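You operate a simulated robot arm through the tools that you are given. There is no shell and no other tool. Be economical: measure what you need, move in short steps, check, and stop when the job is done.

The job below is to be done with a simulated two-armed robot. You get a single attempt, and the scene is never put back.

JOB
Take the green-ringed microphone and leave it on the sloping top of the lectern. Open the top drawer of the microphone bench, fetch the battery marked twenty-six and stand it inside and shut the drawer again. Take the air filter on the grey steel table and put it away on the upper open shelf of the wood-topped cupboard. Fetch the grey module that says "52" from the cable test bench and stand it on the grey steel table. Pick up the carton marked "Spares" from the cable test bench with one hand, pass it to the other hand and put it on the top of the long black case. Fetch the large frame marked mint and set it on the desk top before the lighting desk. Take the blue brush and put it on the bench top in front of the cradle. Push the drawer marked lenses shut. Press the test button of the data tester three times. Close the second drawer from the top of the cable test bench. Turn the slot dial of the battery tester to 2. Turn the channel dial of the receiver to 4. Push the middle drawer of the microphone bench shut. Press the link button of the belt pack holder two times. Put the pink cassette on top of the large straw frame. Do these in any order. Set down upright: battery marked twenty-six, grey module, carton.

It is judged by the outcome, as a careful person would: the job done as asked, and still so three seconds after it is handed in. It fails if anything else is knocked over, pushed out of place, dropped, spilled or broken.

ROBOT AND FRAMES
Two 7-joint arms with two-finger grippers on one trunk, on a base that drives. Base frame: it is fixed to the floor where the robot stands at the start and does not move with it; the origin is under the middle of the robot, x ahead of it, y to its left, z up. Lengths are in mm, angles in rad, forces in N, time in s.
The left shoulder is at the start at [50, 191, 1117], the right one opposite. With the tool pointing down near the work surface each hand reaches from about 100 to 440 mm from the robot's upright axis, wherever it stands, measured 20 degrees to its own side. Places, roughly: air filter (20x15x7 cm) [-8400, 4200, 800]; battery marked twenty-six [500, -250, 750]; bench top in front of the cradle (16x22 cm) [-9340, 1560, 860]; blue brush (6x4x6 cm) [-7700, 2000, 300]; carton [-7250, 4250, 750]; channel dial of the receiver [-3900, 700, 800]; desk top before the lighting desk [-4000, -1000, 800]; drawer [-4000, 1000, 600]; drawer marked lenses [-9300, 1000, 700]; green-ringed microphone (19x6x6 cm) [700, -100, 800]; grey module [-7250, 4250, 750]; grey steel table [-8500, 4200, 800]; large frame marked mint [-7500, 2250, 750]; large straw frame [-7750, 2250, 750]; link button of the belt pack holder [-4100, 100, 800]; middle drawer of the microphone bench [-4200, 1000, 400]; pink cassette [-5250, -750, 1000]; second drawer of the cable test bench [-6800, 4000, 600]; sloping top of the lectern [2100, -100, 1000]; slot dial of the battery tester [-4100, 500, 800]; test button of the data tester [-9300, 2200, 900]; top drawer of the microphone bench [-4000, 1000, 600]; top of the long black case [-6000, 4300, 500]; upper open shelf of the wood-topped cupboard [-6300, -4500, 500]. Payload 2.69 kg a hand.
Tool frame (each hand has its own): the origin (TCP) lies between the finger pads and is the grasp point; the fingertips stand 20 mm ahead of it; z points along the fingers, y is the line along which they close. The gripper opens to 100 mm. The gripper's body begins 63 mm behind the TCP.
Orientation is that of the tool frame in the base frame, as a unit quaternion [w, x, y, z]. With the fingers straight down and closing along the base's y, the tool's x points along the base's -x, its y along +y and its z along -z.

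CONTROLS
- The arms move only by the tool move_arm. It takes "left_targets", "right_targets" or both (then of equal length, played together; a hand with none holds still); each is a list that holds one entry, the list of rows, each a list of 7 numbers: the shift along the tool's x, y, z in units of 20 mm (1.0 is 20 mm), then the turn, a rotation vector about the tool's x, y, z in units of 4 degrees (1.0 is 4 degrees), then the opening, from 0 (shut) to 1 (fully open). In form: [[[tx, ty, tz, wx, wy, wz, gripper], ...]]. A call has 1 to 10 rows; each row shifts and turns the commanded pose from where the row before left it, along the tool's axes as they then stand. A call with a number of a shift or a turn outside -1 to 1 is refused whole. Each row takes 0.2 s and may step no farther than 50 mm and 0.15 rad from the row before; otherwise, or with a gripper value out of range, the whole call is refused. A pose out of reach is approached as far as the arm can. The call stops where the force on the tool passes 40 N (or 10 N more than at its start, if that is more) or the arm is blocked; 0.2 s more then pass. Each finger travels about 153 mm/s and halts on what it meets, pressing with about 29 N; the grip force reading is that of the motor and also rises with nothing between the fingers. The clock runs only during rows and for 0.2 s after the last one: add rows that do not move to give the fingers time. It gives the time, the measured TCP pose, the force on the tool (base axes), the opening and the grip force at its end, in the units of the frame above (readings bear some noise), with the torque about the TCP (base axes, N m) and any sound that the robot's microphone picked up.
- Cameras (640 x 400 px; columns grow to the right, rows downward): "scene" is now at [118.2, -30.5, 1278.5]; the picture's right is [-0.36, -0.93, 0.00], its down [-0.61, 0.24, -0.76] and it looks along [0.71, -0.28, -0.65] (base axes); focal length 292 px, centre (320, 200). "left" rides on the left gripper at [70, 19, -99] in its tool frame; the picture's right is [-0.26, 0.97, 0.00], its down [-0.75, -0.20, -0.63] and it looks along [-0.61, -0.16, 0.78] (tool axes); focal length 230 px, centre (320, 200). "right" rides on the right gripper at [70, -19, -99] in its tool frame; the picture's right is [0.26, 0.97, 0.00], its down [-0.75, 0.20, -0.63] and it looks along [-0.61, 0.16, 0.78] (tool axes); focal length 230 px, centre (320, 200). There is no depth. A picture from a camera that has moved, and an enlarged one, comes with that camera's place and axes in the base frame and with its lens.
- camera(camera): a new picture of that camera. It takes no simulated time.
- raise_lower(by): slides the trunk up (or, below 0, down) by that many mm; the arms and the scene camera ride with it, the base frame stays. It gives what a move gives, with no picture.
- drive_base(legs): drives the robot by 1 to 6 legs, each [ahead, left, turn to the left] in mm, mm and rad, along the robot's own axes; the way and the turn of a leg run together, so that a leg with both is an arc; at most 1500 mm and 3.142 rad a leg. The arms and the cameras ride along, it lands a little off, and it stops where it bumps. It gives what a move gives.
- head_to(pan, tilt): turns the head with the scene camera to pan (to the left, within 1.396 rad either way) and tilt (down, from -0.506 to 1.204), counted from straight ahead of the robot. It gives what a move gives.
- enlarge(camera, box): a new picture of the part [left, top, right, bottom] of that camera's present view, enlarged. It takes no simulated time.
- job_done(): hands the job in; it is judged then, once.

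Go step by step. Nothing tells you exact positions but the pictures and the camera data: compare them with the known pose of the tool, close in by small moves and look again before you grip or let go. The budget is 588 turns and 370 pictures, counting those below and the enlarged ones. Unless the task says otherwise, let go and move clear before handing in.

The tools are called after "Emit:" as name(argument=value, ...) on one line, values as JSON. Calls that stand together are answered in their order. move_arm: Moves the arms, as the interface text tells. Its arguments: {"type":"object","properties":{"left_targets":{"type":"array"},"right_targets":{"type":"array"}},"required":[]} The other tools are called the same way: raise_lower (by) slides the trunk up or down; drive_base (legs) drives the base; head_to (pan, tilt) turns the head that bears the scene camera; camera (camera) takes a picture; enlarge (camera, box) takes an enlarged picture of a part of a camera's view; job_done () hands the job in.

At the start:

```text
clock: 0.0
left_position: [369.8, 75.0, 1062.2]
left_orientation: [0.0, 0.0, 1.0, 0.0]
left_ft_force: [0.5, -0.2, -0.1]
left_ft_torque: [0.01, 0.0, -0.01]
left_width: 99.9
left_gripper_force: 0.2
right_position: [443.9, -427.7, 970.8]
right_orientation: [0.0, 0.0, 1.0, 0.001]
right_ft_force: [0.0, 0.6, -0.3]
right_ft_torque: [0.01, 0.0, -0.01]
right_width: 100.2
right_gripper_force: 0.0
trunk travel left (down, up): [-175.0, 148.0]
robot x, y, heading: [4.3, -2.3, -0.002]
head pan, tilt: [-0.374, 0.709]
```

scene: 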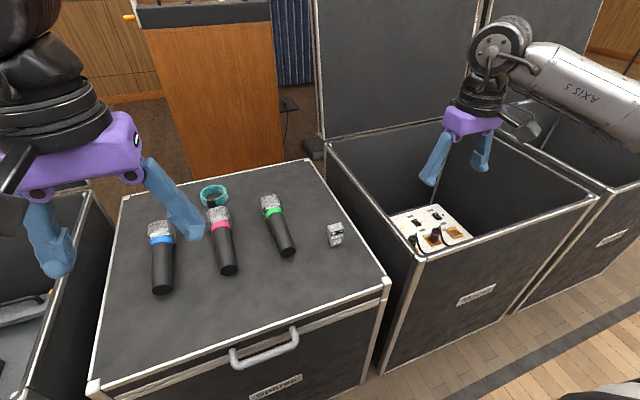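
right: 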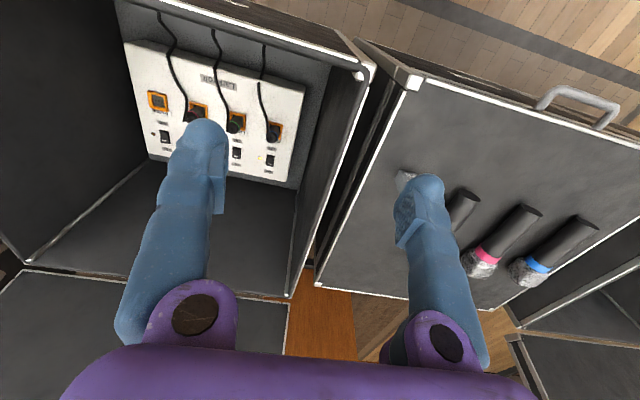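
left: 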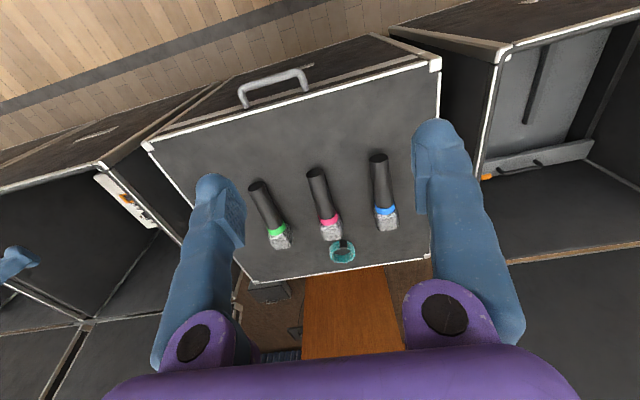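

The mics and battery lie on the case ahead. I'll look closer before grasping.

Emit:
enlarge(camera="scene", box=[220, 160, 380, 280])

Emit:
head_to(pan=0, tilt=0.35)

Emit:
camera(camera="scene")

```text
3.33 times, centred on (300, 220) of scene
camera zoom: at [118.2, -30.5, 1278.5], right [-0.36, -0.93, 0.0], down [-0.61, 0.24, -0.76], along [0.71, -0.28, -0.65], focal length 973 px, centre (387, 133)
```

zoom: 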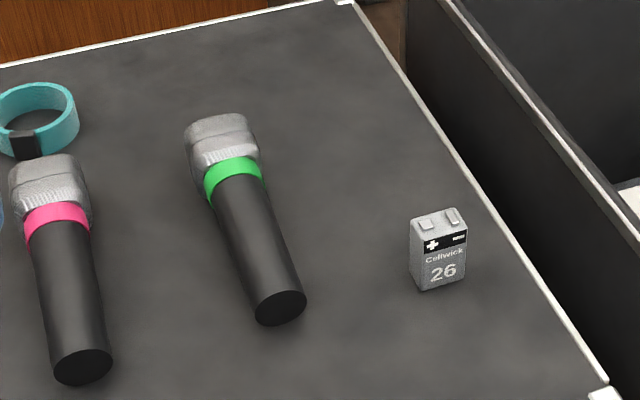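

```text
clock: 0.8
left_position: [369.5, 74.1, 1062.4]
left_orientation: [0.0, 0.0, 1.0, 0.0]
left_ft_force: [0.0, 0.3, 0.4]
left_ft_torque: [0.04, 0.0, 0.01]
left_width: 100.0
left_gripper_force: 0.0
right_position: [443.7, -426.9, 971.8]
right_orientation: [0.0, 0.0, 1.0, 0.001]
right_ft_force: [0.8, 0.7, -0.6]
right_ft_torque: [-0.01, 0.04, 0.01]
right_width: 100.0
right_gripper_force: 0.0
trunk travel left (down, up): [-175.0, 148.0]
robot x, y, heading: [-0.8, -2.1, -0.003]
head pan, tilt: [0.0, 0.351]
```

```text
365 pictures are left
camera scene: at [132.5, 0.3, 1310.5], right [0.0, -1.0, 0.0], down [-0.34, 0.0, -0.94], along [0.94, 0.0, -0.34], focal length 292 px, centre (320, 200)
```

scene: 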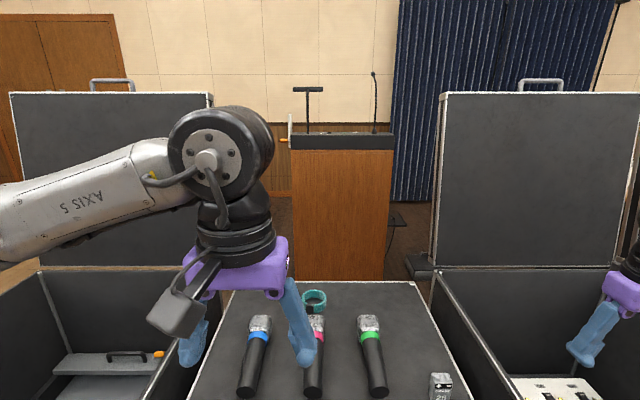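

Case top is at about z 725; the mic lies along x near (560–720, -122) and the battery is near (560, -243). I drive closer to bring them in reach.

Emit:
drive_base(legs=[[150, 0, 0]])

Emit:
head_to(pan=-0.2, tilt=0.9)

Emit:
camera(camera="scene")

```text
clock: 1.9
left_position: [406.6, 75.2, 1061.8]
left_orientation: [0.0, -0.001, 1.0, 0.0]
left_ft_force: [-1.1, -0.2, 0.4]
left_ft_torque: [-0.01, -0.01, 0.0]
left_width: 99.8
left_gripper_force: 0.0
right_position: [483.3, -425.4, 971.7]
right_orientation: [0.0, -0.002, 1.0, 0.001]
right_ft_force: [-0.8, 0.3, 0.5]
right_ft_torque: [-0.01, -0.04, 0.01]
right_width: 100.0
right_gripper_force: 0.1
trunk travel left (down, up): [-175.0, 148.0]
robot x, y, heading: [33.5, -0.3, 0.003]
head pan, tilt: [0.0, 0.351]
stopped in leg 1: the robot was blocked; the commanded pose is now the measured one
```

```text
clock: 2.8
left_position: [409.1, 74.5, 1061.9]
left_orientation: [-0.001, -0.001, 1.0, 0.0]
left_ft_force: [-0.5, -0.2, 0.5]
left_ft_torque: [-0.03, -0.01, 0.02]
left_width: 99.9
left_gripper_force: 0.0
right_position: [484.9, -425.4, 971.2]
right_orientation: [-0.001, -0.002, 1.0, 0.001]
right_ft_force: [-0.3, 0.3, -0.6]
right_ft_torque: [0.04, 0.03, -0.01]
right_width: 99.9
right_gripper_force: 0.0
trunk travel left (down, up): [-175.0, 148.0]
robot x, y, heading: [39.3, -0.8, 0.001]
head pan, tilt: [-0.201, 0.901]
```

```text
364 pictures are left
camera scene: at [152.5, -14.5, 1263.1], right [-0.2, -0.98, 0.0], down [-0.77, 0.15, -0.62], along [0.61, -0.12, -0.78], focal length 292 px, centre (320, 200)
```

scene: 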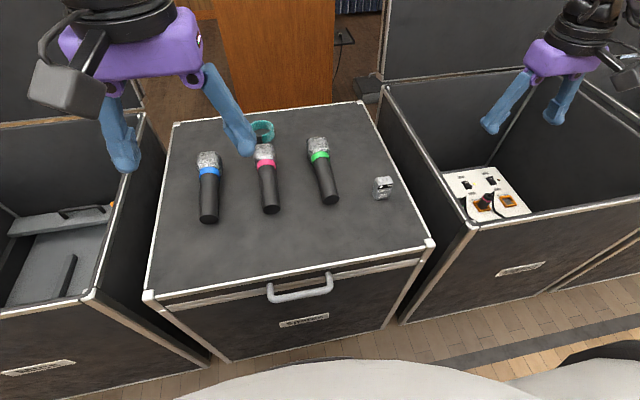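

The base touches the case front, so I back off slightly and shift right to centre the mic and battery between the arms.

Emit:
drive_base(legs=[[-10, 0, 0], [0, -160, 0]])

Emit:
camera(camera="scene")

```text
clock: 5.2
left_position: [399.1, -83.0, 1061.1]
left_orientation: [0.0, -0.002, 1.0, 0.001]
left_ft_force: [0.2, 0.2, 0.4]
left_ft_torque: [0.01, 0.04, 0.02]
left_width: 100.0
left_gripper_force: 0.1
right_position: [475.7, -582.8, 971.5]
right_orientation: [-0.001, -0.003, 1.0, 0.001]
right_ft_force: [-0.2, -0.2, 0.0]
right_ft_torque: [0.0, 0.0, 0.0]
right_width: 100.1
right_gripper_force: 0.1
trunk travel left (down, up): [-175.0, 148.0]
robot x, y, heading: [27.8, -155.2, 0.004]
head pan, tilt: [-0.201, 0.901]
```

```text
363 pictures are left
camera scene: at [142.9, -172.7, 1263.0], right [-0.2, -0.98, 0.0], down [-0.77, 0.15, -0.62], along [0.61, -0.12, -0.78], focal length 292 px, centre (320, 200)
```

scene: 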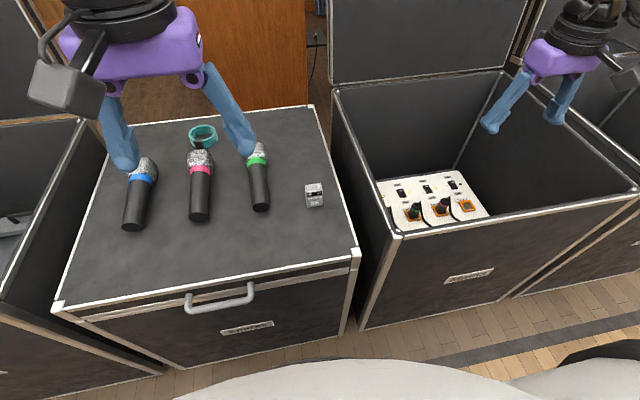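

Left hand goes over the mic handle (about 610, -122); the right hand moves partway toward the battery.

Emit:
move_arm(left_targets=[[[-1, -0.195, 0.9, 0, 0, 0, 1], [-1, -0.195, 0.9, 0, 0, 0, 1], [-1, -0.195, 0.9, 0, 0, 0, 1], [-1, -0.195, 0.9, 0, 0, 0, 1], [-1, -0.195, 0.9, 0, 0, 0, 1], [-1, -0.195, 0.9, 0, 0, 0, 1], [-1, -0.195, 0.9, 0, 0, 0, 1], [-1, -0.195, 0.9, 0, 0, 0, 1], [-1, -0.195, 0.9, 0, 0, 0, 1], [-1, -0.195, 0.9, 0, 0, 0, 1]]], right_targets=[[[-0.4, 0.8, 0.2, 0, 0, 0, 1], [-0.4, 0.8, 0.2, 0, 0, 0, 1], [-0.4, 0.8, 0.2, 0, 0, 0, 1], [-0.4, 0.8, 0.2, 0, 0, 0, 1], [-0.4, 0.8, 0.2, 0, 0, 0, 1], [-0.4, 0.8, 0.2, 0, 0, 0, 1], [-0.4, 0.8, 0.2, 0, 0, 0, 1], [-0.4, 0.8, 0.2, 0, 0, 0, 1], [-0.4, 0.8, 0.2, 0, 0, 0, 1], [-0.4, 0.8, 0.2, 0, 0, 0, 1]]])

Emit:
camera(camera="left")

Emit:
camera(camera="scene")

```text
clock: 7.4
left_position: [599.9, -119.1, 878.3]
left_orientation: [-0.001, -0.002, 1.0, 0.001]
left_ft_force: [0.8, -0.2, -0.1]
left_ft_torque: [-0.01, 0.02, 0.0]
left_width: 100.0
left_gripper_force: 0.0
right_position: [555.7, -421.8, 930.5]
right_orientation: [-0.001, -0.002, 1.0, -0.001]
right_ft_force: [-0.3, 0.3, 0.5]
right_ft_torque: [0.04, 0.01, 0.0]
right_width: 100.2
right_gripper_force: 0.0
trunk travel left (down, up): [-175.0, 148.0]
robot x, y, heading: [29.5, -156.9, 0.008]
head pan, tilt: [-0.201, 0.901]
```

```text
362 pictures are left
camera left: at [530.0, -98.9, 977.7], right [0.25, 0.97, 0.0], down [0.75, -0.2, 0.63], along [0.61, -0.16, -0.78], focal length 230 px, centre (320, 200)
```

left: 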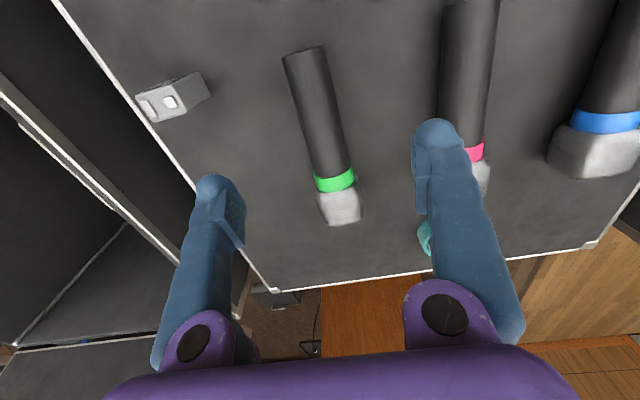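

```text
361 pictures are left
camera scene: at [143.4, -172.4, 1263.0], right [-0.2, -0.98, 0.0], down [-0.77, 0.15, -0.62], along [0.61, -0.12, -0.78], focal length 292 px, centre (320, 200)
```

scene: 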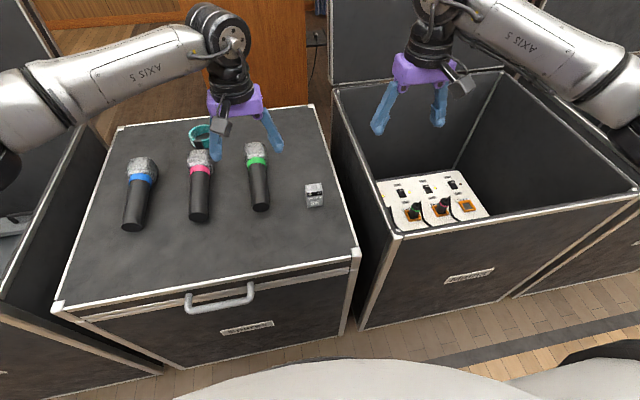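

Aligned over the mic; I descend to about z 765 and check.

Emit:
move_arm(left_targets=[[[-0.1, -0.02, 0.95, 0, 0, 0, 1], [-0.1, -0.02, 0.95, 0, 0, 0, 1], [-0.1, -0.02, 0.95, 0, 0, 0, 1], [-0.1, -0.02, 0.95, 0, 0, 0, 1], [-0.1, -0.02, 0.95, 0, 0, 0, 1], [-0.1, -0.02, 0.95, 0, 0, 0, 1]]])

Emit:
camera(camera="left")

Emit:
enlarge(camera="scene", box=[180, 80, 340, 220])

```text
clock: 8.8
left_position: [611.6, -121.3, 767.3]
left_orientation: [-0.001, -0.002, 1.0, 0.0]
left_ft_force: [0.4, 0.0, 0.0]
left_ft_torque: [-0.02, -0.02, 0.0]
left_width: 100.2
left_gripper_force: 0.0
right_position: [555.4, -420.7, 930.2]
right_orientation: [-0.001, -0.004, 1.0, 0.001]
right_ft_force: [0.3, 0.3, -0.2]
right_ft_torque: [0.0, 0.01, 0.01]
right_width: 100.1
right_gripper_force: 0.0
trunk travel left (down, up): [-175.0, 148.0]
robot x, y, heading: [30.3, -158.0, 0.006]
head pan, tilt: [-0.201, 0.901]
```

```text
360 pictures are left
camera left: at [540.9, -102.1, 864.8], right [0.25, 0.97, 0.0], down [0.75, -0.2, 0.63], along [0.61, -0.16, -0.78], focal length 230 px, centre (320, 200)
```

left: 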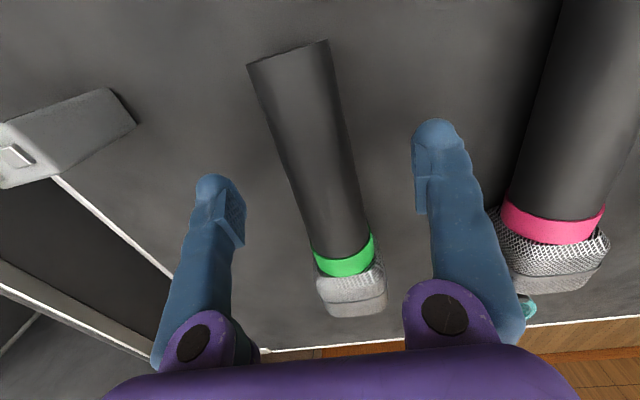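

```text
2.86 times, centred on (260, 150) of scene
camera zoom: at [143.0, -172.5, 1263.0], right [-0.2, -0.98, 0.0], down [-0.77, 0.15, -0.62], along [0.61, -0.12, -0.78], focal length 834 px, centre (491, 343)
```

zoom: 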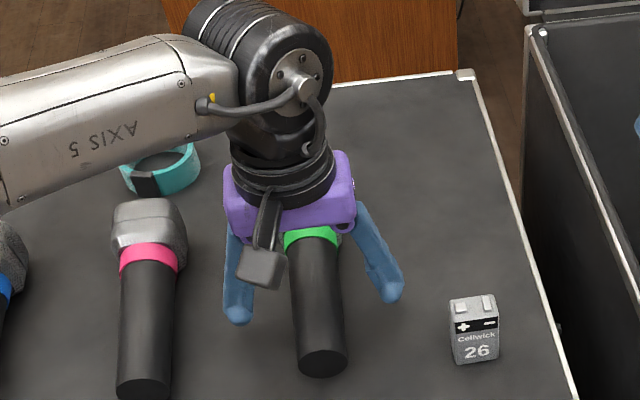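

Fingers straddle the handle. Lower a bit more and close.

Emit:
move_arm(left_targets=[[[0, 0, 0.45, 0, 0, 0, 1], [0, 0, 0.45, 0, 0, 0, 1], [0, 0, 0, 0, 0, 0, 0.2], [0, 0, 0, 0, 0, 0, 0.2], [0, 0, 0, 0, 0, 0, 0.2], [0, 0, 0, 0, 0, 0, 0.2]]])

Emit:
camera(camera="left")

```text
clock: 10.2
left_position: [611.7, -120.3, 749.2]
left_orientation: [0.0, -0.003, 1.0, 0.001]
left_ft_force: [1.0, -0.1, -0.3]
left_ft_torque: [-0.02, 0.08, -0.01]
left_width: 35.8
left_gripper_force: 29.3
right_position: [554.6, -422.9, 931.2]
right_orientation: [-0.001, -0.003, 1.0, 0.0]
right_ft_force: [1.1, 0.1, 0.8]
right_ft_torque: [0.01, 0.01, -0.02]
right_width: 100.3
right_gripper_force: 0.1
trunk travel left (down, up): [-175.0, 148.0]
robot x, y, heading: [26.4, -156.7, 0.003]
head pan, tilt: [-0.201, 0.901]
```

```text
358 pictures are left
camera left: at [541.1, -101.8, 847.0], right [0.25, 0.97, 0.0], down [0.75, -0.2, 0.63], along [0.61, -0.16, -0.78], focal length 230 px, centre (320, 200)
```

left: 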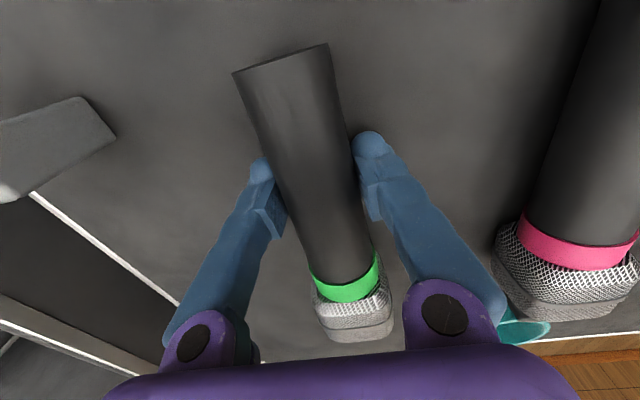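

The mic is gripped. Lift, then swing the left hand aside while the right goes for the battery.

Emit:
move_arm(left_targets=[[[0, 0, -1, 0, 0, 0, 0.2], [0, 0, -1, 0, 0, 0, 0.2], [0, 0, -1, 0, 0, 0, 0.2], [0, 0, -1, 0, 0, 0, 0.2], [0, 0, -1, 0, 0, 0, 0.2], [0, 0, -1, 0, 0, 0, 0.2], [0, 0, -1, 0, 0, 0, 0.2], [0, 0, -1, 0, 0, 0, 0.2], [0, 0, -1, 0, 0, 0, 0.2], [0, 0, -1, 0, 0, 0, 0.2]]])

Emit:
move_arm(left_targets=[[[0.5, 1, -0.3, 0, 0, 0, 0.2], [0.5, 1, -0.3, 0, 0, 0, 0.2], [0.5, 1, -0.3, 0, 0, 0, 0.2], [0.5, 1, -0.3, 0, 0, 0, 0.2], [0.5, 1, -0.3, 0, 0, 0, 0.2], [0.5, 1, -0.3, 0, 0, 0, 0.2], [0.5, 1, -0.3, 0, 0, 0, 0.2], [0.5, 1, -0.3, 0, 0, 0, 0.2], [0.5, 1, -0.3, 0, 0, 0, 0.2], [0.5, 1, -0.3, 0, 0, 0, 0.2]]], right_targets=[[[0, 0.9, 0.4, 0, 0, 0, 1], [0, 0.9, 0.4, 0, 0, 0, 1], [0, 0.9, 0.4, 0, 0, 0, 1], [0, 0.9, 0.4, 0, 0, 0, 1], [0, 0.9, 0.4, 0, 0, 0, 1], [0, 0.9, 0.4, 0, 0, 0, 0.6], [0, 0.9, 0.4, 0, 0, 0, 0.6], [0, 0.9, 0.4, 0, 0, 0, 0.6], [0, 0.9, 0.4, 0, 0, 0, 0.6], [0, 0.9, 0.4, 0, 0, 0, 0.6]]])

Emit:
camera(camera="right")

Emit:
camera(camera="scene")

```text
clock: 12.4
left_position: [609.3, -121.6, 948.3]
left_orientation: [-0.001, -0.002, 1.0, 0.0]
left_ft_force: [0.3, -0.4, -1.2]
left_ft_torque: [-0.01, 0.03, -0.03]
left_width: 20.3
left_gripper_force: 0.1
right_position: [554.3, -421.3, 930.5]
right_orientation: [0.0, -0.003, 1.0, 0.0]
right_ft_force: [0.0, 0.4, -0.1]
right_ft_torque: [0.05, -0.02, -0.01]
right_width: 100.0
right_gripper_force: 0.0
trunk travel left (down, up): [-175.0, 148.0]
robot x, y, heading: [27.6, -159.3, -0.0]
head pan, tilt: [-0.201, 0.901]
```

```text
clock: 14.6
left_position: [510.0, 77.7, 1009.1]
left_orientation: [-0.001, -0.003, 1.0, 0.0]
left_ft_force: [-0.1, -0.2, 0.5]
left_ft_torque: [-0.03, 0.01, -0.01]
left_width: 20.1
left_gripper_force: 0.0
right_position: [552.8, -239.5, 850.4]
right_orientation: [0.0, -0.002, 1.0, 0.0]
right_ft_force: [0.0, -0.3, 0.1]
right_ft_torque: [-0.03, -0.02, 0.02]
right_width: 60.1
right_gripper_force: 0.0
trunk travel left (down, up): [-175.0, 148.0]
robot x, y, heading: [30.6, -157.5, 0.001]
head pan, tilt: [-0.201, 0.901]
```

```text
357 pictures are left
camera right: at [484.0, -258.6, 949.4], right [-0.26, 0.96, 0.0], down [0.75, 0.2, 0.63], along [0.61, 0.17, -0.78], focal length 230 px, centre (320, 200)
```

right: 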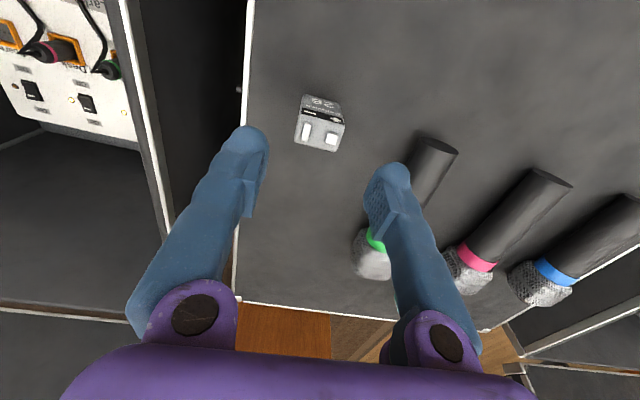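

```text
356 pictures are left
camera scene: at [142.8, -171.8, 1263.1], right [-0.2, -0.98, 0.0], down [-0.77, 0.15, -0.62], along [0.61, -0.12, -0.78], focal length 292 px, centre (320, 200)
```

scene: 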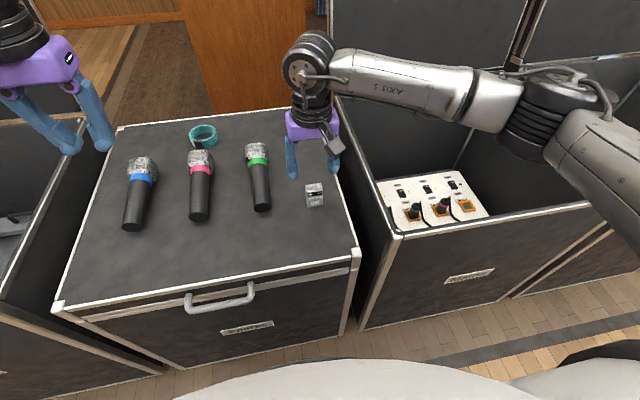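

The mic slipped out, but it still lies in place. First I take the battery with the right hand (centre about 553, -239, top z 778).

Emit:
move_arm(right_targets=[[[0, 0, 0.9, 0, 0, 0, 0.6], [0, 0, 0.9, 0, 0, 0, 0.6], [0, 0, 0.9, 0, 0, 0, 0.6], [0, 0, 0.9, 0, 0, 0, 0.6], [0, 0, 0.9, 0, 0, 0, 0.6]]])

Emit:
camera(camera="right")

Emit:
enlarge(camera="scene", box=[220, 100, 380, 240])

```text
clock: 15.8
left_position: [509.8, 77.0, 1008.5]
left_orientation: [-0.002, -0.002, 1.0, 0.0]
left_ft_force: [0.0, 0.2, -0.6]
left_ft_torque: [-0.05, -0.04, 0.01]
left_width: 20.1
left_gripper_force: 0.1
right_position: [553.1, -242.2, 760.5]
right_orientation: [-0.001, -0.003, 1.0, 0.001]
right_ft_force: [-0.2, -0.7, -0.6]
right_ft_torque: [0.03, 0.0, 0.04]
right_width: 59.9
right_gripper_force: 0.0
trunk travel left (down, up): [-175.0, 148.0]
robot x, y, heading: [31.6, -157.2, 0.008]
head pan, tilt: [-0.201, 0.901]
```

```text
355 pictures are left
camera right: at [484.0, -261.1, 859.0], right [-0.26, 0.96, 0.0], down [0.75, 0.2, 0.63], along [0.61, 0.17, -0.78], focal length 230 px, centre (320, 200)
```

right: 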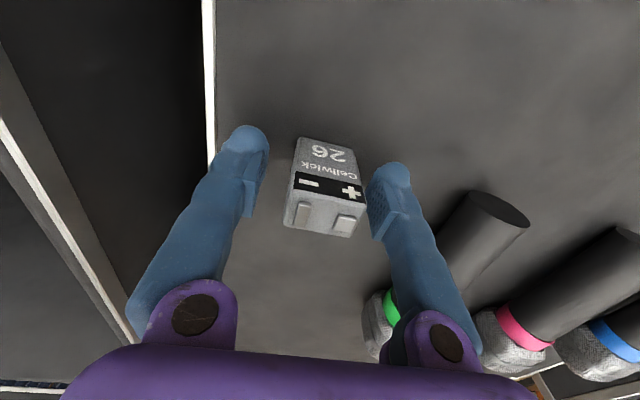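

```text
2.86 times, centred on (300, 170) of scene
camera zoom: at [143.0, -172.4, 1263.0], right [-0.2, -0.98, 0.0], down [-0.77, 0.15, -0.62], along [0.61, -0.12, -0.78], focal length 834 px, centre (377, 286)
```

zoom: 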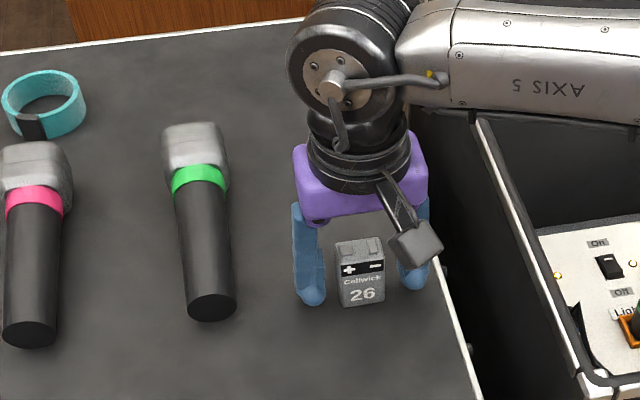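

Battery is between the fingers; close and lift.

Emit:
move_arm(right_targets=[[[0, 0, 0, 0, 0, 0, 0.1], [0, 0, 0, 0, 0, 0, 0.1], [0, 0, 0, 0, 0, 0, 0.1], [0, 0, -0.2, 0, 0, 0, 0.1], [0, 0, -0.5, 0, 0, 0, 0.1], [0, 0, -1, 0, 0, 0, 0.1], [0, 0, -1, 0, 0, 0, 0.1], [0, 0, -1, 0, 0, 0, 0.1]]])

Emit:
camera(camera="right")

```text
clock: 17.6
left_position: [508.8, 76.9, 1008.7]
left_orientation: [-0.001, -0.002, 1.0, -0.001]
left_ft_force: [-0.1, 0.2, -0.4]
left_ft_torque: [0.03, 0.02, 0.04]
left_width: 20.1
left_gripper_force: 0.0
right_position: [554.5, -242.0, 834.0]
right_orientation: [0.0, -0.002, 1.0, 0.001]
right_ft_force: [0.5, 0.4, -0.3]
right_ft_torque: [0.01, -0.01, -0.04]
right_width: 34.6
right_gripper_force: 29.1
trunk travel left (down, up): [-175.0, 148.0]
robot x, y, heading: [26.8, -161.0, 0.004]
head pan, tilt: [-0.201, 0.901]
```

```text
353 pictures are left
camera right: at [484.0, -261.0, 933.0], right [-0.26, 0.96, 0.0], down [0.75, 0.2, 0.63], along [0.61, 0.17, -0.78], focal length 230 px, centre (320, 200)
```

right: 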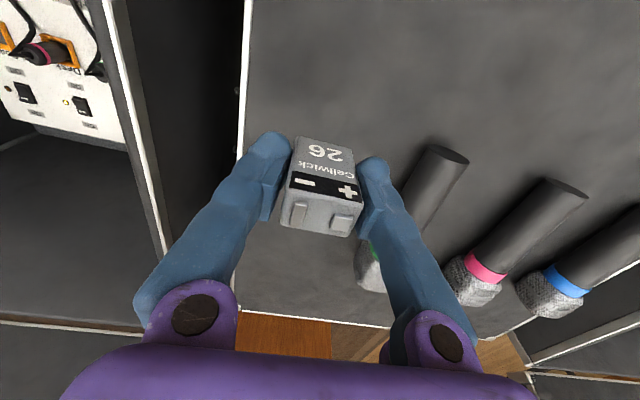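

Battery held. Right hand retreats with it; left hand returns over the mic.

Emit:
move_arm(right_targets=[[[0.3, -0.8, -0.9, 0, 0, 0, 0.1], [0.3, -0.8, -0.9, 0, 0, 0, 0.1], [0.3, -0.8, -0.9, 0, 0, 0, 0.1], [0.3, -0.8, -0.9, 0, 0, 0, 0.1], [0.3, -0.8, -0.9, 0, 0, 0, 0.1], [0.3, -0.8, -0.9, 0, 0, 0, 0.1], [0.3, -0.8, -0.9, 0, 0, 0, 0.1], [0.3, -0.8, -0.9, 0, 0, 0, 0.1], [0.3, -0.8, -0.9, 0, 0, 0, 0.1], [0.3, -0.8, -0.9, 0, 0, 0, 0.1]]], left_targets=[[[0, 0, 0, 0, 0, 0, 1], [0, 0, 0, 0, 0, 0, 1], [-1, -1, 0.8, 0, 0, 0, 1], [-1, -1, 0.8, 0, 0, 0, 1], [-1, -1, 0.8, 0, 0, 0, 1], [-1, -1, 0.8, 0, 0, 0, 1], [-1, -1, 0.8, 0, 0, 0, 1], [0, -1, 0.8, 0, 0, 0, 1], [0, -1, 0.8, 0, 0, 0, 1], [0, -1, 0.8, 0, 0, 0, 1]]])

Emit:
move_arm(left_targets=[[[0, -1, 0.8, 0, 0, 0, 1], [0, -0.9, 0.8, 0, 0, 0, 1], [0, 0, 0.9, 0, 0, 0, 1], [0, 0, 0.9, 0, 0, 0, 1], [0, 0, 0.9, 0, 0, 0, 1]]])

Emit:
camera(camera="left")

```text
clock: 19.8
left_position: [610.2, -82.2, 880.1]
left_orientation: [-0.001, -0.003, 1.0, 0.0]
left_ft_force: [0.3, -0.3, -0.6]
left_ft_torque: [0.03, 0.03, 0.0]
left_width: 99.8
left_gripper_force: 0.0
right_position: [496.0, -402.9, 1016.5]
right_orientation: [-0.001, -0.002, 1.0, 0.001]
right_ft_force: [0.3, 0.5, -0.5]
right_ft_torque: [0.0, 0.02, 0.0]
right_width: 34.8
right_gripper_force: 28.9
trunk travel left (down, up): [-175.0, 148.0]
robot x, y, heading: [28.9, -157.4, 0.0]
head pan, tilt: [-0.201, 0.901]
```

```text
clock: 21.0
left_position: [611.1, -121.2, 795.3]
left_orientation: [-0.001, -0.002, 1.0, 0.001]
left_ft_force: [0.3, 0.4, -0.7]
left_ft_torque: [0.03, -0.05, -0.01]
left_width: 100.2
left_gripper_force: 0.1
right_position: [495.5, -402.9, 1015.2]
right_orientation: [-0.001, -0.003, 1.0, 0.001]
right_ft_force: [-0.4, 0.8, -0.1]
right_ft_torque: [0.0, 0.01, 0.01]
right_width: 34.9
right_gripper_force: 28.6
trunk travel left (down, up): [-175.0, 148.0]
robot x, y, heading: [29.2, -157.0, 0.003]
head pan, tilt: [-0.201, 0.901]
```

```text
352 pictures are left
camera left: at [540.9, -100.2, 892.6], right [0.25, 0.97, 0.0], down [0.75, -0.2, 0.63], along [0.61, -0.16, -0.78], focal length 230 px, centre (320, 200)
```

left: 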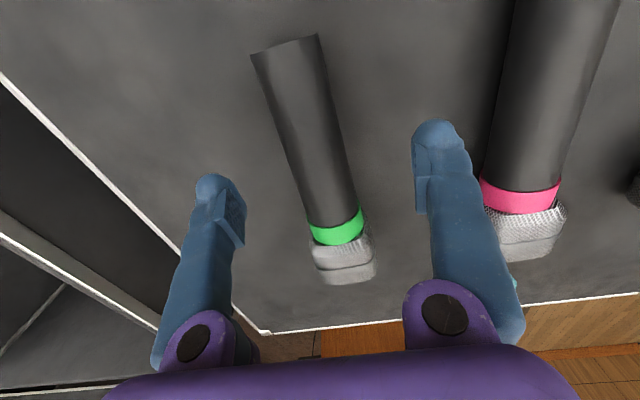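

Descend lower this time (TCP near 738), close fully and lift slowly.

Emit:
move_arm(left_targets=[[[0, 0, 0.9, 0, 0, 0, 1], [0, 0, 0.9, 0, 0, 0, 1], [0, 0, 0.5, 0, 0, 0, 1], [0, 0, 0.3, 0, 0, 0, 1], [0, 0, 0.3, 0, 0, 0, 1], [0, 0, 0, 0, 0, 0, 1]]])

Emit:
enlarge(camera="scene", box=[180, 100, 340, 240])

```text
clock: 22.5
left_position: [613.7, -120.8, 743.5]
left_orientation: [0.004, -0.002, 1.0, -0.001]
left_ft_force: [-7.2, 2.5, 17.6]
left_ft_torque: [0.77, 0.16, 0.3]
left_width: 100.0
left_gripper_force: 0.0
right_position: [493.8, -402.3, 1016.3]
right_orientation: [0.0, -0.002, 1.0, 0.001]
right_ft_force: [0.1, 0.1, -1.0]
right_ft_torque: [0.0, 0.0, -0.01]
right_width: 34.7
right_gripper_force: 28.6
trunk travel left (down, up): [-175.0, 148.0]
robot x, y, heading: [28.8, -158.4, 0.004]
head pan, tilt: [-0.201, 0.901]
stopped in row 6 (left hand): the force on the tool passed its limit at 41 N (the readings are from after the stop); the commanded pose is now the measured one
```

```text
2.86 times, centred on (260, 170) of scene
camera zoom: at [141.1, -172.4, 1263.1], right [-0.2, -0.98, 0.0], down [-0.77, 0.15, -0.62], along [0.61, -0.12, -0.78], focal length 834 px, centre (491, 286)
```

zoom: 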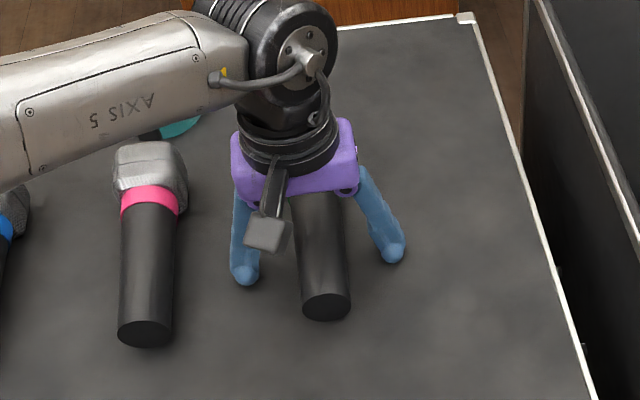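

Table contact is at TCP≈743. I'll grip 35 mm closer to the head (nearer its balance point), just above the surface.

Emit:
move_arm(left_targets=[[[0, 0, -0.15, 0, 0, 0, 1], [-0.9, 0, 0, 0, 0, 0, 1], [-0.9, 0, 0, 0, 0, 0, 1], [0, 0, 0, 0, 0, 0, 0], [0, 0, 0, 0, 0, 0, 0], [0, 0, 0, 0, 0, 0, 0], [0, 0, 0, 0, 0, 0, 0]]])

Emit:
camera(camera="left")

```text
clock: 24.1
left_position: [650.4, -118.1, 747.5]
left_orientation: [0.006, -0.003, 1.0, 0.001]
left_ft_force: [7.6, 6.0, 24.5]
left_ft_torque: [0.0, -0.42, 0.1]
left_width: 36.3
left_gripper_force: 28.7
right_position: [494.2, -402.9, 1016.8]
right_orientation: [0.001, -0.003, 1.0, 0.0]
right_ft_force: [0.0, -0.2, -1.1]
right_ft_torque: [0.03, -0.04, -0.03]
right_width: 34.8
right_gripper_force: 28.7
trunk travel left (down, up): [-175.0, 148.0]
robot x, y, heading: [33.0, -157.7, 0.002]
head pan, tilt: [-0.201, 0.901]
```

```text
350 pictures are left
camera left: at [578.9, -99.3, 843.9], right [0.25, 0.97, 0.0], down [0.74, -0.2, 0.64], along [0.62, -0.16, -0.77], focal length 230 px, centre (320, 200)
```

left: 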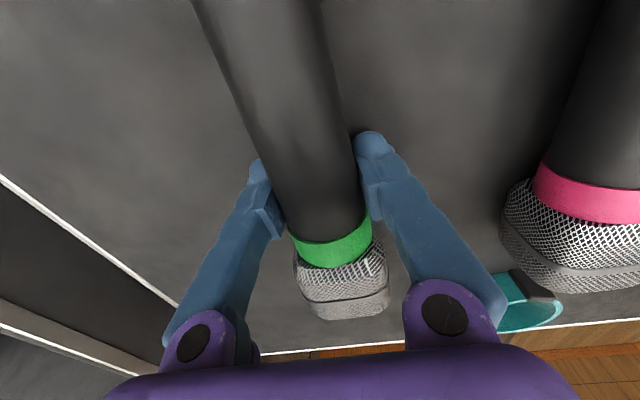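

Lift slowly and check that it holds.

Emit:
move_arm(left_targets=[[[0, 0, -0.2, 0, 0, 0, 0], [0, 0, -0.3, 0, 0, 0, 0], [0, 0, -0.4, 0, 0, 0, 0], [0, 0, -0.4, 0, 0, 0, 0], [0, 0, -0.4, 0, 0, 0, 0]]])

Emit:
camera(camera="left")

Emit:
enlarge(camera="scene", box=[180, 100, 340, 240])

```text
clock: 25.3
left_position: [649.0, -119.9, 777.0]
left_orientation: [0.001, -0.002, 1.0, 0.0]
left_ft_force: [0.1, -0.2, -2.5]
left_ft_torque: [0.01, 0.0, 0.02]
left_width: 36.5
left_gripper_force: 29.2
right_position: [495.9, -403.1, 1015.2]
right_orientation: [-0.001, -0.002, 1.0, 0.001]
right_ft_force: [0.2, -0.4, -1.2]
right_ft_torque: [0.0, -0.01, -0.02]
right_width: 34.7
right_gripper_force: 29.4
trunk travel left (down, up): [-175.0, 148.0]
robot x, y, heading: [31.4, -156.3, 0.003]
head pan, tilt: [-0.201, 0.901]
```

```text
349 pictures are left
camera left: at [578.5, -99.8, 874.8], right [0.25, 0.97, 0.0], down [0.75, -0.2, 0.63], along [0.61, -0.16, -0.78], focal length 230 px, centre (320, 200)
```

left: 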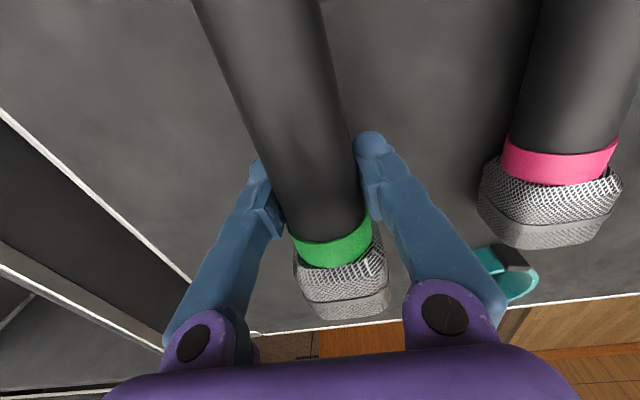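

```text
2.86 times, centred on (260, 170) of scene
camera zoom: at [143.1, -172.3, 1263.0], right [-0.2, -0.98, 0.0], down [-0.77, 0.15, -0.62], along [0.61, -0.12, -0.78], focal length 834 px, centre (491, 286)
```

zoom: 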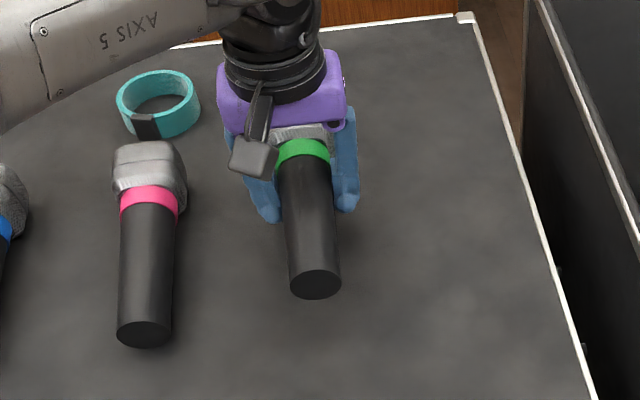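

The mic holds (2.5 N, no torque). Lift, retract both hands, back out, and look for a route to the lectern.

Emit:
move_arm(left_targets=[[[0, 0, -1, 0, 0, 0, 0], [0, 0, -1, 0, 0, 0, 0], [0, 0, -1, 0, 0, 0, 0], [0, 0, -1, 0, 0, 0, 0], [0, 0, -1, 0, 0, 0, 0], [0.6, 0, -1, 0, 0, 0, 0], [0.8, 0.3, -1, 0, 0, 0, 0], [0.9, 0.3, -1, 0, 0, 0, 0], [0.9, 0.3, -1, 0, 0, 0, 0], [0.9, 0.3, -1, 0, 0, 0, 0]]])

Emit:
move_arm(left_targets=[[[0.9, 0.3, -0.5, 0, 0, 0, 0], [0.9, 0.3, -0.5, 0, 0, 0, 0], [0.9, 0.3, -0.5, 0, 0, 0, 0], [0.9, 0.3, -0.5, 0, 0, 0, 0], [0.9, 0.3, -0.5, 0, 0, 0, 0]]], right_targets=[[[0.7, 0, 0, 0, 0, 0, 0.1], [0.7, 0, 0, 0, 0, 0, 0.1], [0.7, 0, 0, 0, 0, 0, 0.1], [0.7, 0, 0, 0, 0, 0, 0.1], [0.7, 0, 0, 0, 0, 0, 0.1]]])

Emit:
drive_base(legs=[[-250, 0, 0]])

Emit:
head_to(pan=0.9, tilt=0.3)

Emit:
camera(camera="scene")

Emit:
head_to(pan=-0.9, tilt=0.3)

Emit:
camera(camera="scene")

```text
clock: 27.5
left_position: [564.9, -95.3, 978.8]
left_orientation: [0.001, -0.002, 1.0, 0.0]
left_ft_force: [-0.2, 0.1, -2.1]
left_ft_torque: [0.0, 0.02, -0.01]
left_width: 36.6
left_gripper_force: 29.1
right_position: [494.9, -403.3, 1015.2]
right_orientation: [-0.001, -0.003, 1.0, 0.0]
right_ft_force: [-0.3, -0.5, -1.0]
right_ft_torque: [0.03, -0.02, -0.01]
right_width: 34.5
right_gripper_force: 29.1
trunk travel left (down, up): [-175.0, 148.0]
robot x, y, heading: [29.3, -158.1, 0.005]
head pan, tilt: [-0.201, 0.901]
```

```text
clock: 28.7
left_position: [475.3, -66.1, 1027.0]
left_orientation: [0.003, -0.003, 1.0, -0.001]
left_ft_force: [0.5, 0.4, -2.4]
left_ft_torque: [0.02, 0.04, -0.02]
left_width: 36.7
left_gripper_force: 29.2
right_position: [425.5, -404.2, 1015.3]
right_orientation: [-0.002, -0.003, 1.0, 0.0]
right_ft_force: [-0.8, -0.5, -0.6]
right_ft_torque: [-0.02, -0.02, 0.02]
right_width: 34.7
right_gripper_force: 29.2
trunk travel left (down, up): [-175.0, 148.0]
robot x, y, heading: [28.2, -159.8, 0.003]
head pan, tilt: [-0.201, 0.901]
```

```text
clock: 30.5
left_position: [229.8, -65.6, 1026.7]
left_orientation: [0.002, -0.005, 1.0, 0.0]
left_ft_force: [0.6, -0.3, -2.5]
left_ft_torque: [-0.02, -0.01, -0.04]
left_width: 36.3
left_gripper_force: 29.2
right_position: [181.0, -403.6, 1013.2]
right_orientation: [0.001, -0.004, 1.0, 0.001]
right_ft_force: [-0.1, -0.2, -1.4]
right_ft_torque: [0.01, 0.03, -0.01]
right_width: 34.5
right_gripper_force: 29.0
trunk travel left (down, up): [-175.0, 148.0]
robot x, y, heading: [-217.0, -158.1, 0.005]
head pan, tilt: [-0.201, 0.901]
```

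```text
clock: 31.9
left_position: [230.1, -66.0, 1025.1]
left_orientation: [0.002, -0.005, 1.0, -0.001]
left_ft_force: [0.6, 0.0, -3.6]
left_ft_torque: [0.0, 0.03, -0.01]
left_width: 36.2
left_gripper_force: 29.1
right_position: [181.4, -402.9, 1014.7]
right_orientation: [-0.001, -0.004, 1.0, 0.001]
right_ft_force: [-0.9, 0.0, -0.7]
right_ft_torque: [0.03, 0.03, -0.01]
right_width: 34.8
right_gripper_force: 28.8
trunk travel left (down, up): [-175.0, 148.0]
robot x, y, heading: [-213.5, -158.1, 0.009]
head pan, tilt: [0.901, 0.3]
```

```text
347 pictures are left
camera scene: at [-119.4, -85.1, 1315.2], right [0.79, -0.62, 0.0], down [-0.18, -0.23, -0.96], along [0.59, 0.75, -0.3], focal length 292 px, centre (320, 200)
```

scene: 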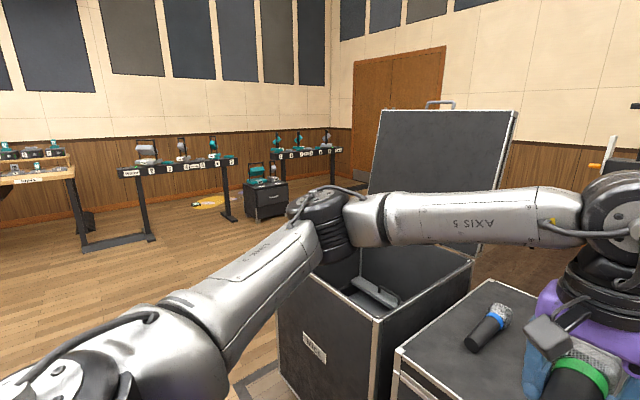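

```text
clock: 33.6
left_position: [229.2, -66.9, 1025.8]
left_orientation: [0.002, -0.005, 1.0, 0.0]
left_ft_force: [-0.5, -0.4, -2.2]
left_ft_torque: [-0.01, 0.02, -0.02]
left_width: 36.7
left_gripper_force: 29.1
right_position: [180.2, -401.9, 1014.2]
right_orientation: [0.0, -0.004, 1.0, 0.001]
right_ft_force: [0.3, -0.8, -0.6]
right_ft_torque: [-0.01, -0.01, 0.0]
right_width: 34.7
right_gripper_force: 29.3
trunk travel left (down, up): [-175.0, 148.0]
robot x, y, heading: [-212.8, -160.6, 0.005]
head pan, tilt: [-0.901, 0.3]
```

```text
346 pictures are left
camera scene: at [-118.4, -231.4, 1315.3], right [-0.78, -0.63, 0.0], down [-0.19, 0.23, -0.96], along [0.6, -0.74, -0.3], focal length 292 px, centre (320, 200)
```

scene: 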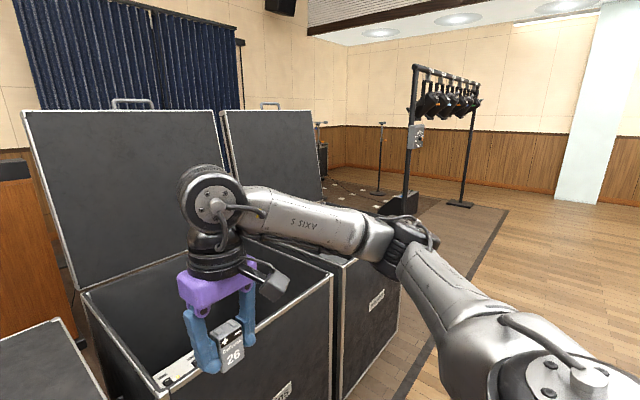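

The route around the left side is free (left case ends near y≈800). I drive left, then forward past the cases, and look.

Emit:
drive_base(legs=[[0, 1450, 0], [1400, 0, 0]])

Emit:
head_to(pan=-0.7, tilt=0.35)

Emit:
camera(camera="scene")

Emit:
head_to(pan=0.0, tilt=0.35)

Emit:
camera(camera="scene")

```text
clock: 50.7
left_position: [1113.3, 1383.8, 1036.5]
left_orientation: [0.014, 0.01, 1.0, -0.004]
left_ft_force: [-0.6, 0.0, -2.7]
left_ft_torque: [-0.05, 0.03, 0.01]
left_width: 36.5
left_gripper_force: 29.1
right_position: [1036.4, 1050.3, 1021.5]
right_orientation: [0.018, -0.021, 0.999, -0.015]
right_ft_force: [-0.2, -0.1, -0.6]
right_ft_torque: [-0.03, 0.03, 0.01]
right_width: 34.6
right_gripper_force: 28.8
trunk travel left (down, up): [-175.0, 148.0]
robot x, y, heading: [682.5, 1299.7, -0.015]
head pan, tilt: [-0.901, 0.3]
stopped in leg 2: the robot was blocked; the commanded pose is now the measured one
```

```text
clock: 51.4
left_position: [1113.7, 1383.9, 1036.9]
left_orientation: [0.016, 0.009, 1.0, -0.002]
left_ft_force: [0.7, -0.9, -3.3]
left_ft_torque: [0.02, 0.02, 0.01]
left_width: 36.6
left_gripper_force: 28.7
right_position: [1035.9, 1050.2, 1021.4]
right_orientation: [0.02, -0.024, 0.999, -0.014]
right_ft_force: [0.6, -0.4, -0.1]
right_ft_torque: [0.0, 0.02, -0.01]
right_width: 34.8
right_gripper_force: 29.4
trunk travel left (down, up): [-175.0, 148.0]
robot x, y, heading: [686.4, 1295.4, -0.018]
head pan, tilt: [-0.7, 0.351]
```

```text
345 pictures are left
camera scene: at [767.5, 1241.7, 1313.8], right [-0.66, -0.75, -0.01], down [-0.23, 0.22, -0.95], along [0.72, -0.62, -0.32], focal length 292 px, centre (320, 200)
```

scene: 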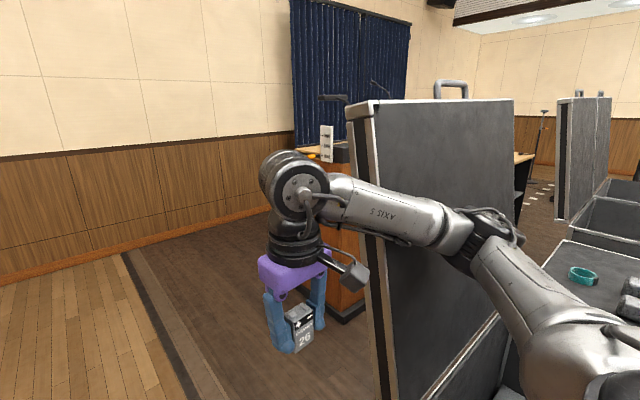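

```text
clock: 52.5
left_position: [1113.0, 1384.3, 1037.0]
left_orientation: [0.015, 0.008, 1.0, -0.003]
left_ft_force: [-0.5, -0.1, -2.6]
left_ft_torque: [0.03, 0.04, 0.02]
left_width: 36.9
left_gripper_force: 28.6
right_position: [1037.3, 1051.3, 1021.0]
right_orientation: [0.02, -0.024, 0.999, -0.015]
right_ft_force: [-0.3, 0.6, -0.4]
right_ft_torque: [-0.04, -0.03, -0.01]
right_width: 34.7
right_gripper_force: 28.8
trunk travel left (down, up): [-175.0, 148.0]
robot x, y, heading: [685.1, 1298.1, -0.018]
head pan, tilt: [0.0, 0.351]
```

```text
344 pictures are left
camera scene: at [790.5, 1301.5, 1313.9], right [-0.02, -1.0, 0.01], down [-0.32, 0.0, -0.95], along [0.95, -0.02, -0.32], focal length 292 px, centre (320, 200)
```

scene: 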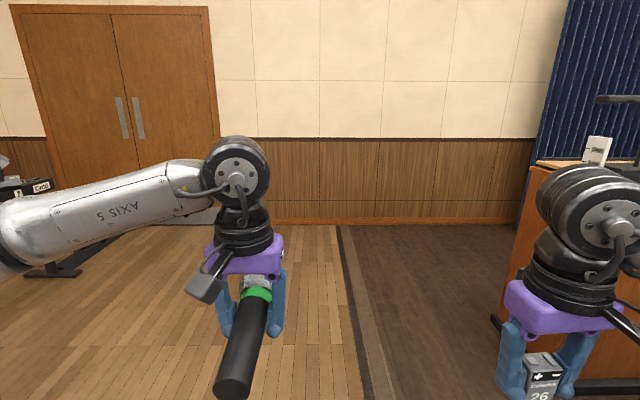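

Something blocked the base and it is slightly pitched. I look down ahead to find what it hit.

Emit:
head_to(pan=0.0, tilt=1.1)

Emit:
camera(camera="scene")

Emit:
head_to(pan=-0.9, tilt=0.9)

Emit:
camera(camera="scene")

```text
clock: 53.6
left_position: [1113.2, 1383.6, 1037.0]
left_orientation: [0.015, 0.008, 1.0, -0.003]
left_ft_force: [-0.4, 0.2, -3.3]
left_ft_torque: [0.02, 0.02, 0.02]
left_width: 36.7
left_gripper_force: 29.1
right_position: [1036.5, 1050.6, 1020.5]
right_orientation: [0.02, -0.024, 0.999, -0.015]
right_ft_force: [0.1, 0.5, -0.2]
right_ft_torque: [0.02, -0.02, 0.01]
right_width: 34.7
right_gripper_force: 28.7
trunk travel left (down, up): [-175.0, 148.0]
robot x, y, heading: [684.2, 1300.5, -0.022]
head pan, tilt: [0.0, 1.1]
```

```text
343 pictures are left
camera scene: at [762.3, 1302.0, 1251.8], right [-0.02, -1.0, 0.01], down [-0.88, 0.01, -0.48], along [0.48, -0.01, -0.88], focal length 292 px, centre (320, 200)
```

scene: 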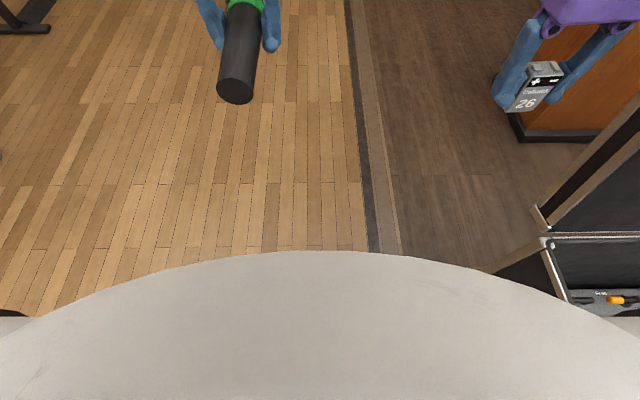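

```text
clock: 54.8
left_position: [1112.9, 1385.1, 1038.0]
left_orientation: [0.015, 0.008, 1.0, -0.003]
left_ft_force: [0.4, -0.3, -2.0]
left_ft_torque: [-0.03, -0.02, 0.0]
left_width: 36.6
left_gripper_force: 29.0
right_position: [1037.2, 1051.3, 1021.1]
right_orientation: [0.019, -0.024, 0.999, -0.014]
right_ft_force: [1.3, 0.6, -0.2]
right_ft_torque: [0.0, 0.02, 0.0]
right_width: 34.8
right_gripper_force: 28.9
trunk travel left (down, up): [-175.0, 148.0]
robot x, y, heading: [687.3, 1296.8, -0.014]
head pan, tilt: [-0.901, 0.901]
```

```text
342 pictures are left
camera scene: at [744.7, 1243.4, 1265.4], right [-0.79, -0.61, -0.02], down [-0.46, 0.62, -0.64], along [0.4, -0.5, -0.77], focal length 292 px, centre (320, 200)
```

scene: 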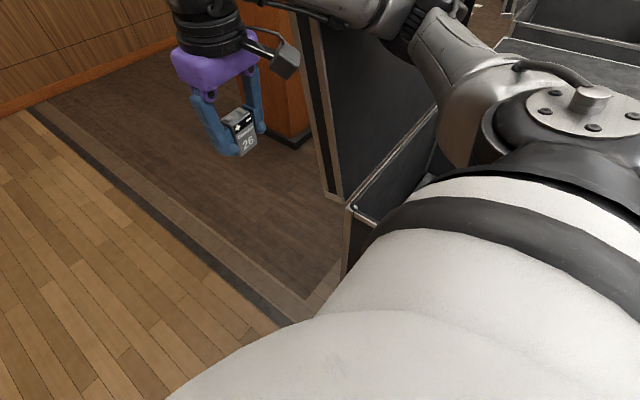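

Likely my right arm or base flank caught the left case/lid. Back up, shift further left, then go forward.

Emit:
drive_base(legs=[[-60, 30, 0], [0, 400, 0]])

Emit:
head_to(pan=-1.2, tilt=0.5)

Emit:
camera(camera="scene")

```text
clock: 59.3
left_position: [1077.8, 1803.0, 1026.1]
left_orientation: [0.002, 0.003, 1.0, -0.001]
left_ft_force: [0.5, 0.2, -2.6]
left_ft_torque: [0.02, 0.04, -0.05]
left_width: 36.6
left_gripper_force: 29.4
right_position: [1006.8, 1468.1, 1008.8]
right_orientation: [0.0, -0.023, 1.0, -0.009]
right_ft_force: [0.8, -0.7, -0.1]
right_ft_torque: [0.01, -0.01, 0.0]
right_width: 34.9
right_gripper_force: 28.9
trunk travel left (down, up): [-175.0, 148.0]
robot x, y, heading: [631.2, 1715.8, -0.008]
head pan, tilt: [-0.901, 0.901]
```

```text
clock: 60.2
left_position: [1077.4, 1802.4, 1026.9]
left_orientation: [0.003, 0.003, 1.0, -0.001]
left_ft_force: [0.0, 0.3, -2.0]
left_ft_torque: [0.0, 0.05, 0.03]
left_width: 36.5
left_gripper_force: 29.4
right_position: [1005.6, 1469.0, 1009.1]
right_orientation: [0.0, -0.024, 1.0, -0.01]
right_ft_force: [0.4, 0.4, -0.6]
right_ft_torque: [0.01, 0.03, -0.02]
right_width: 34.9
right_gripper_force: 28.6
trunk travel left (down, up): [-175.0, 148.0]
robot x, y, heading: [629.0, 1715.6, -0.005]
head pan, tilt: [-1.201, 0.499]
```

```text
341 pictures are left
camera scene: at [701.9, 1631.3, 1296.8], right [-0.94, -0.35, 0.0], down [-0.17, 0.45, -0.88], along [0.31, -0.82, -0.48], focal length 292 px, centre (320, 200)
```

scene: 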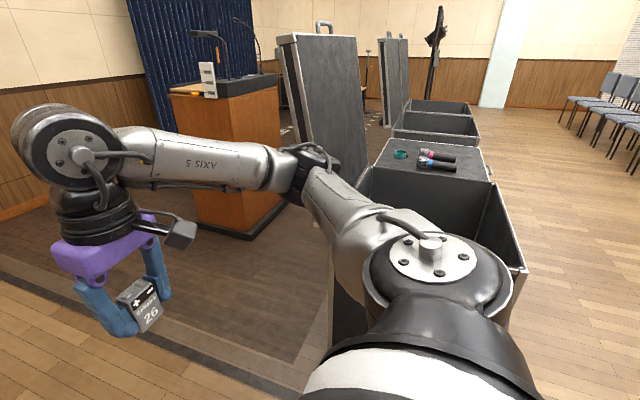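

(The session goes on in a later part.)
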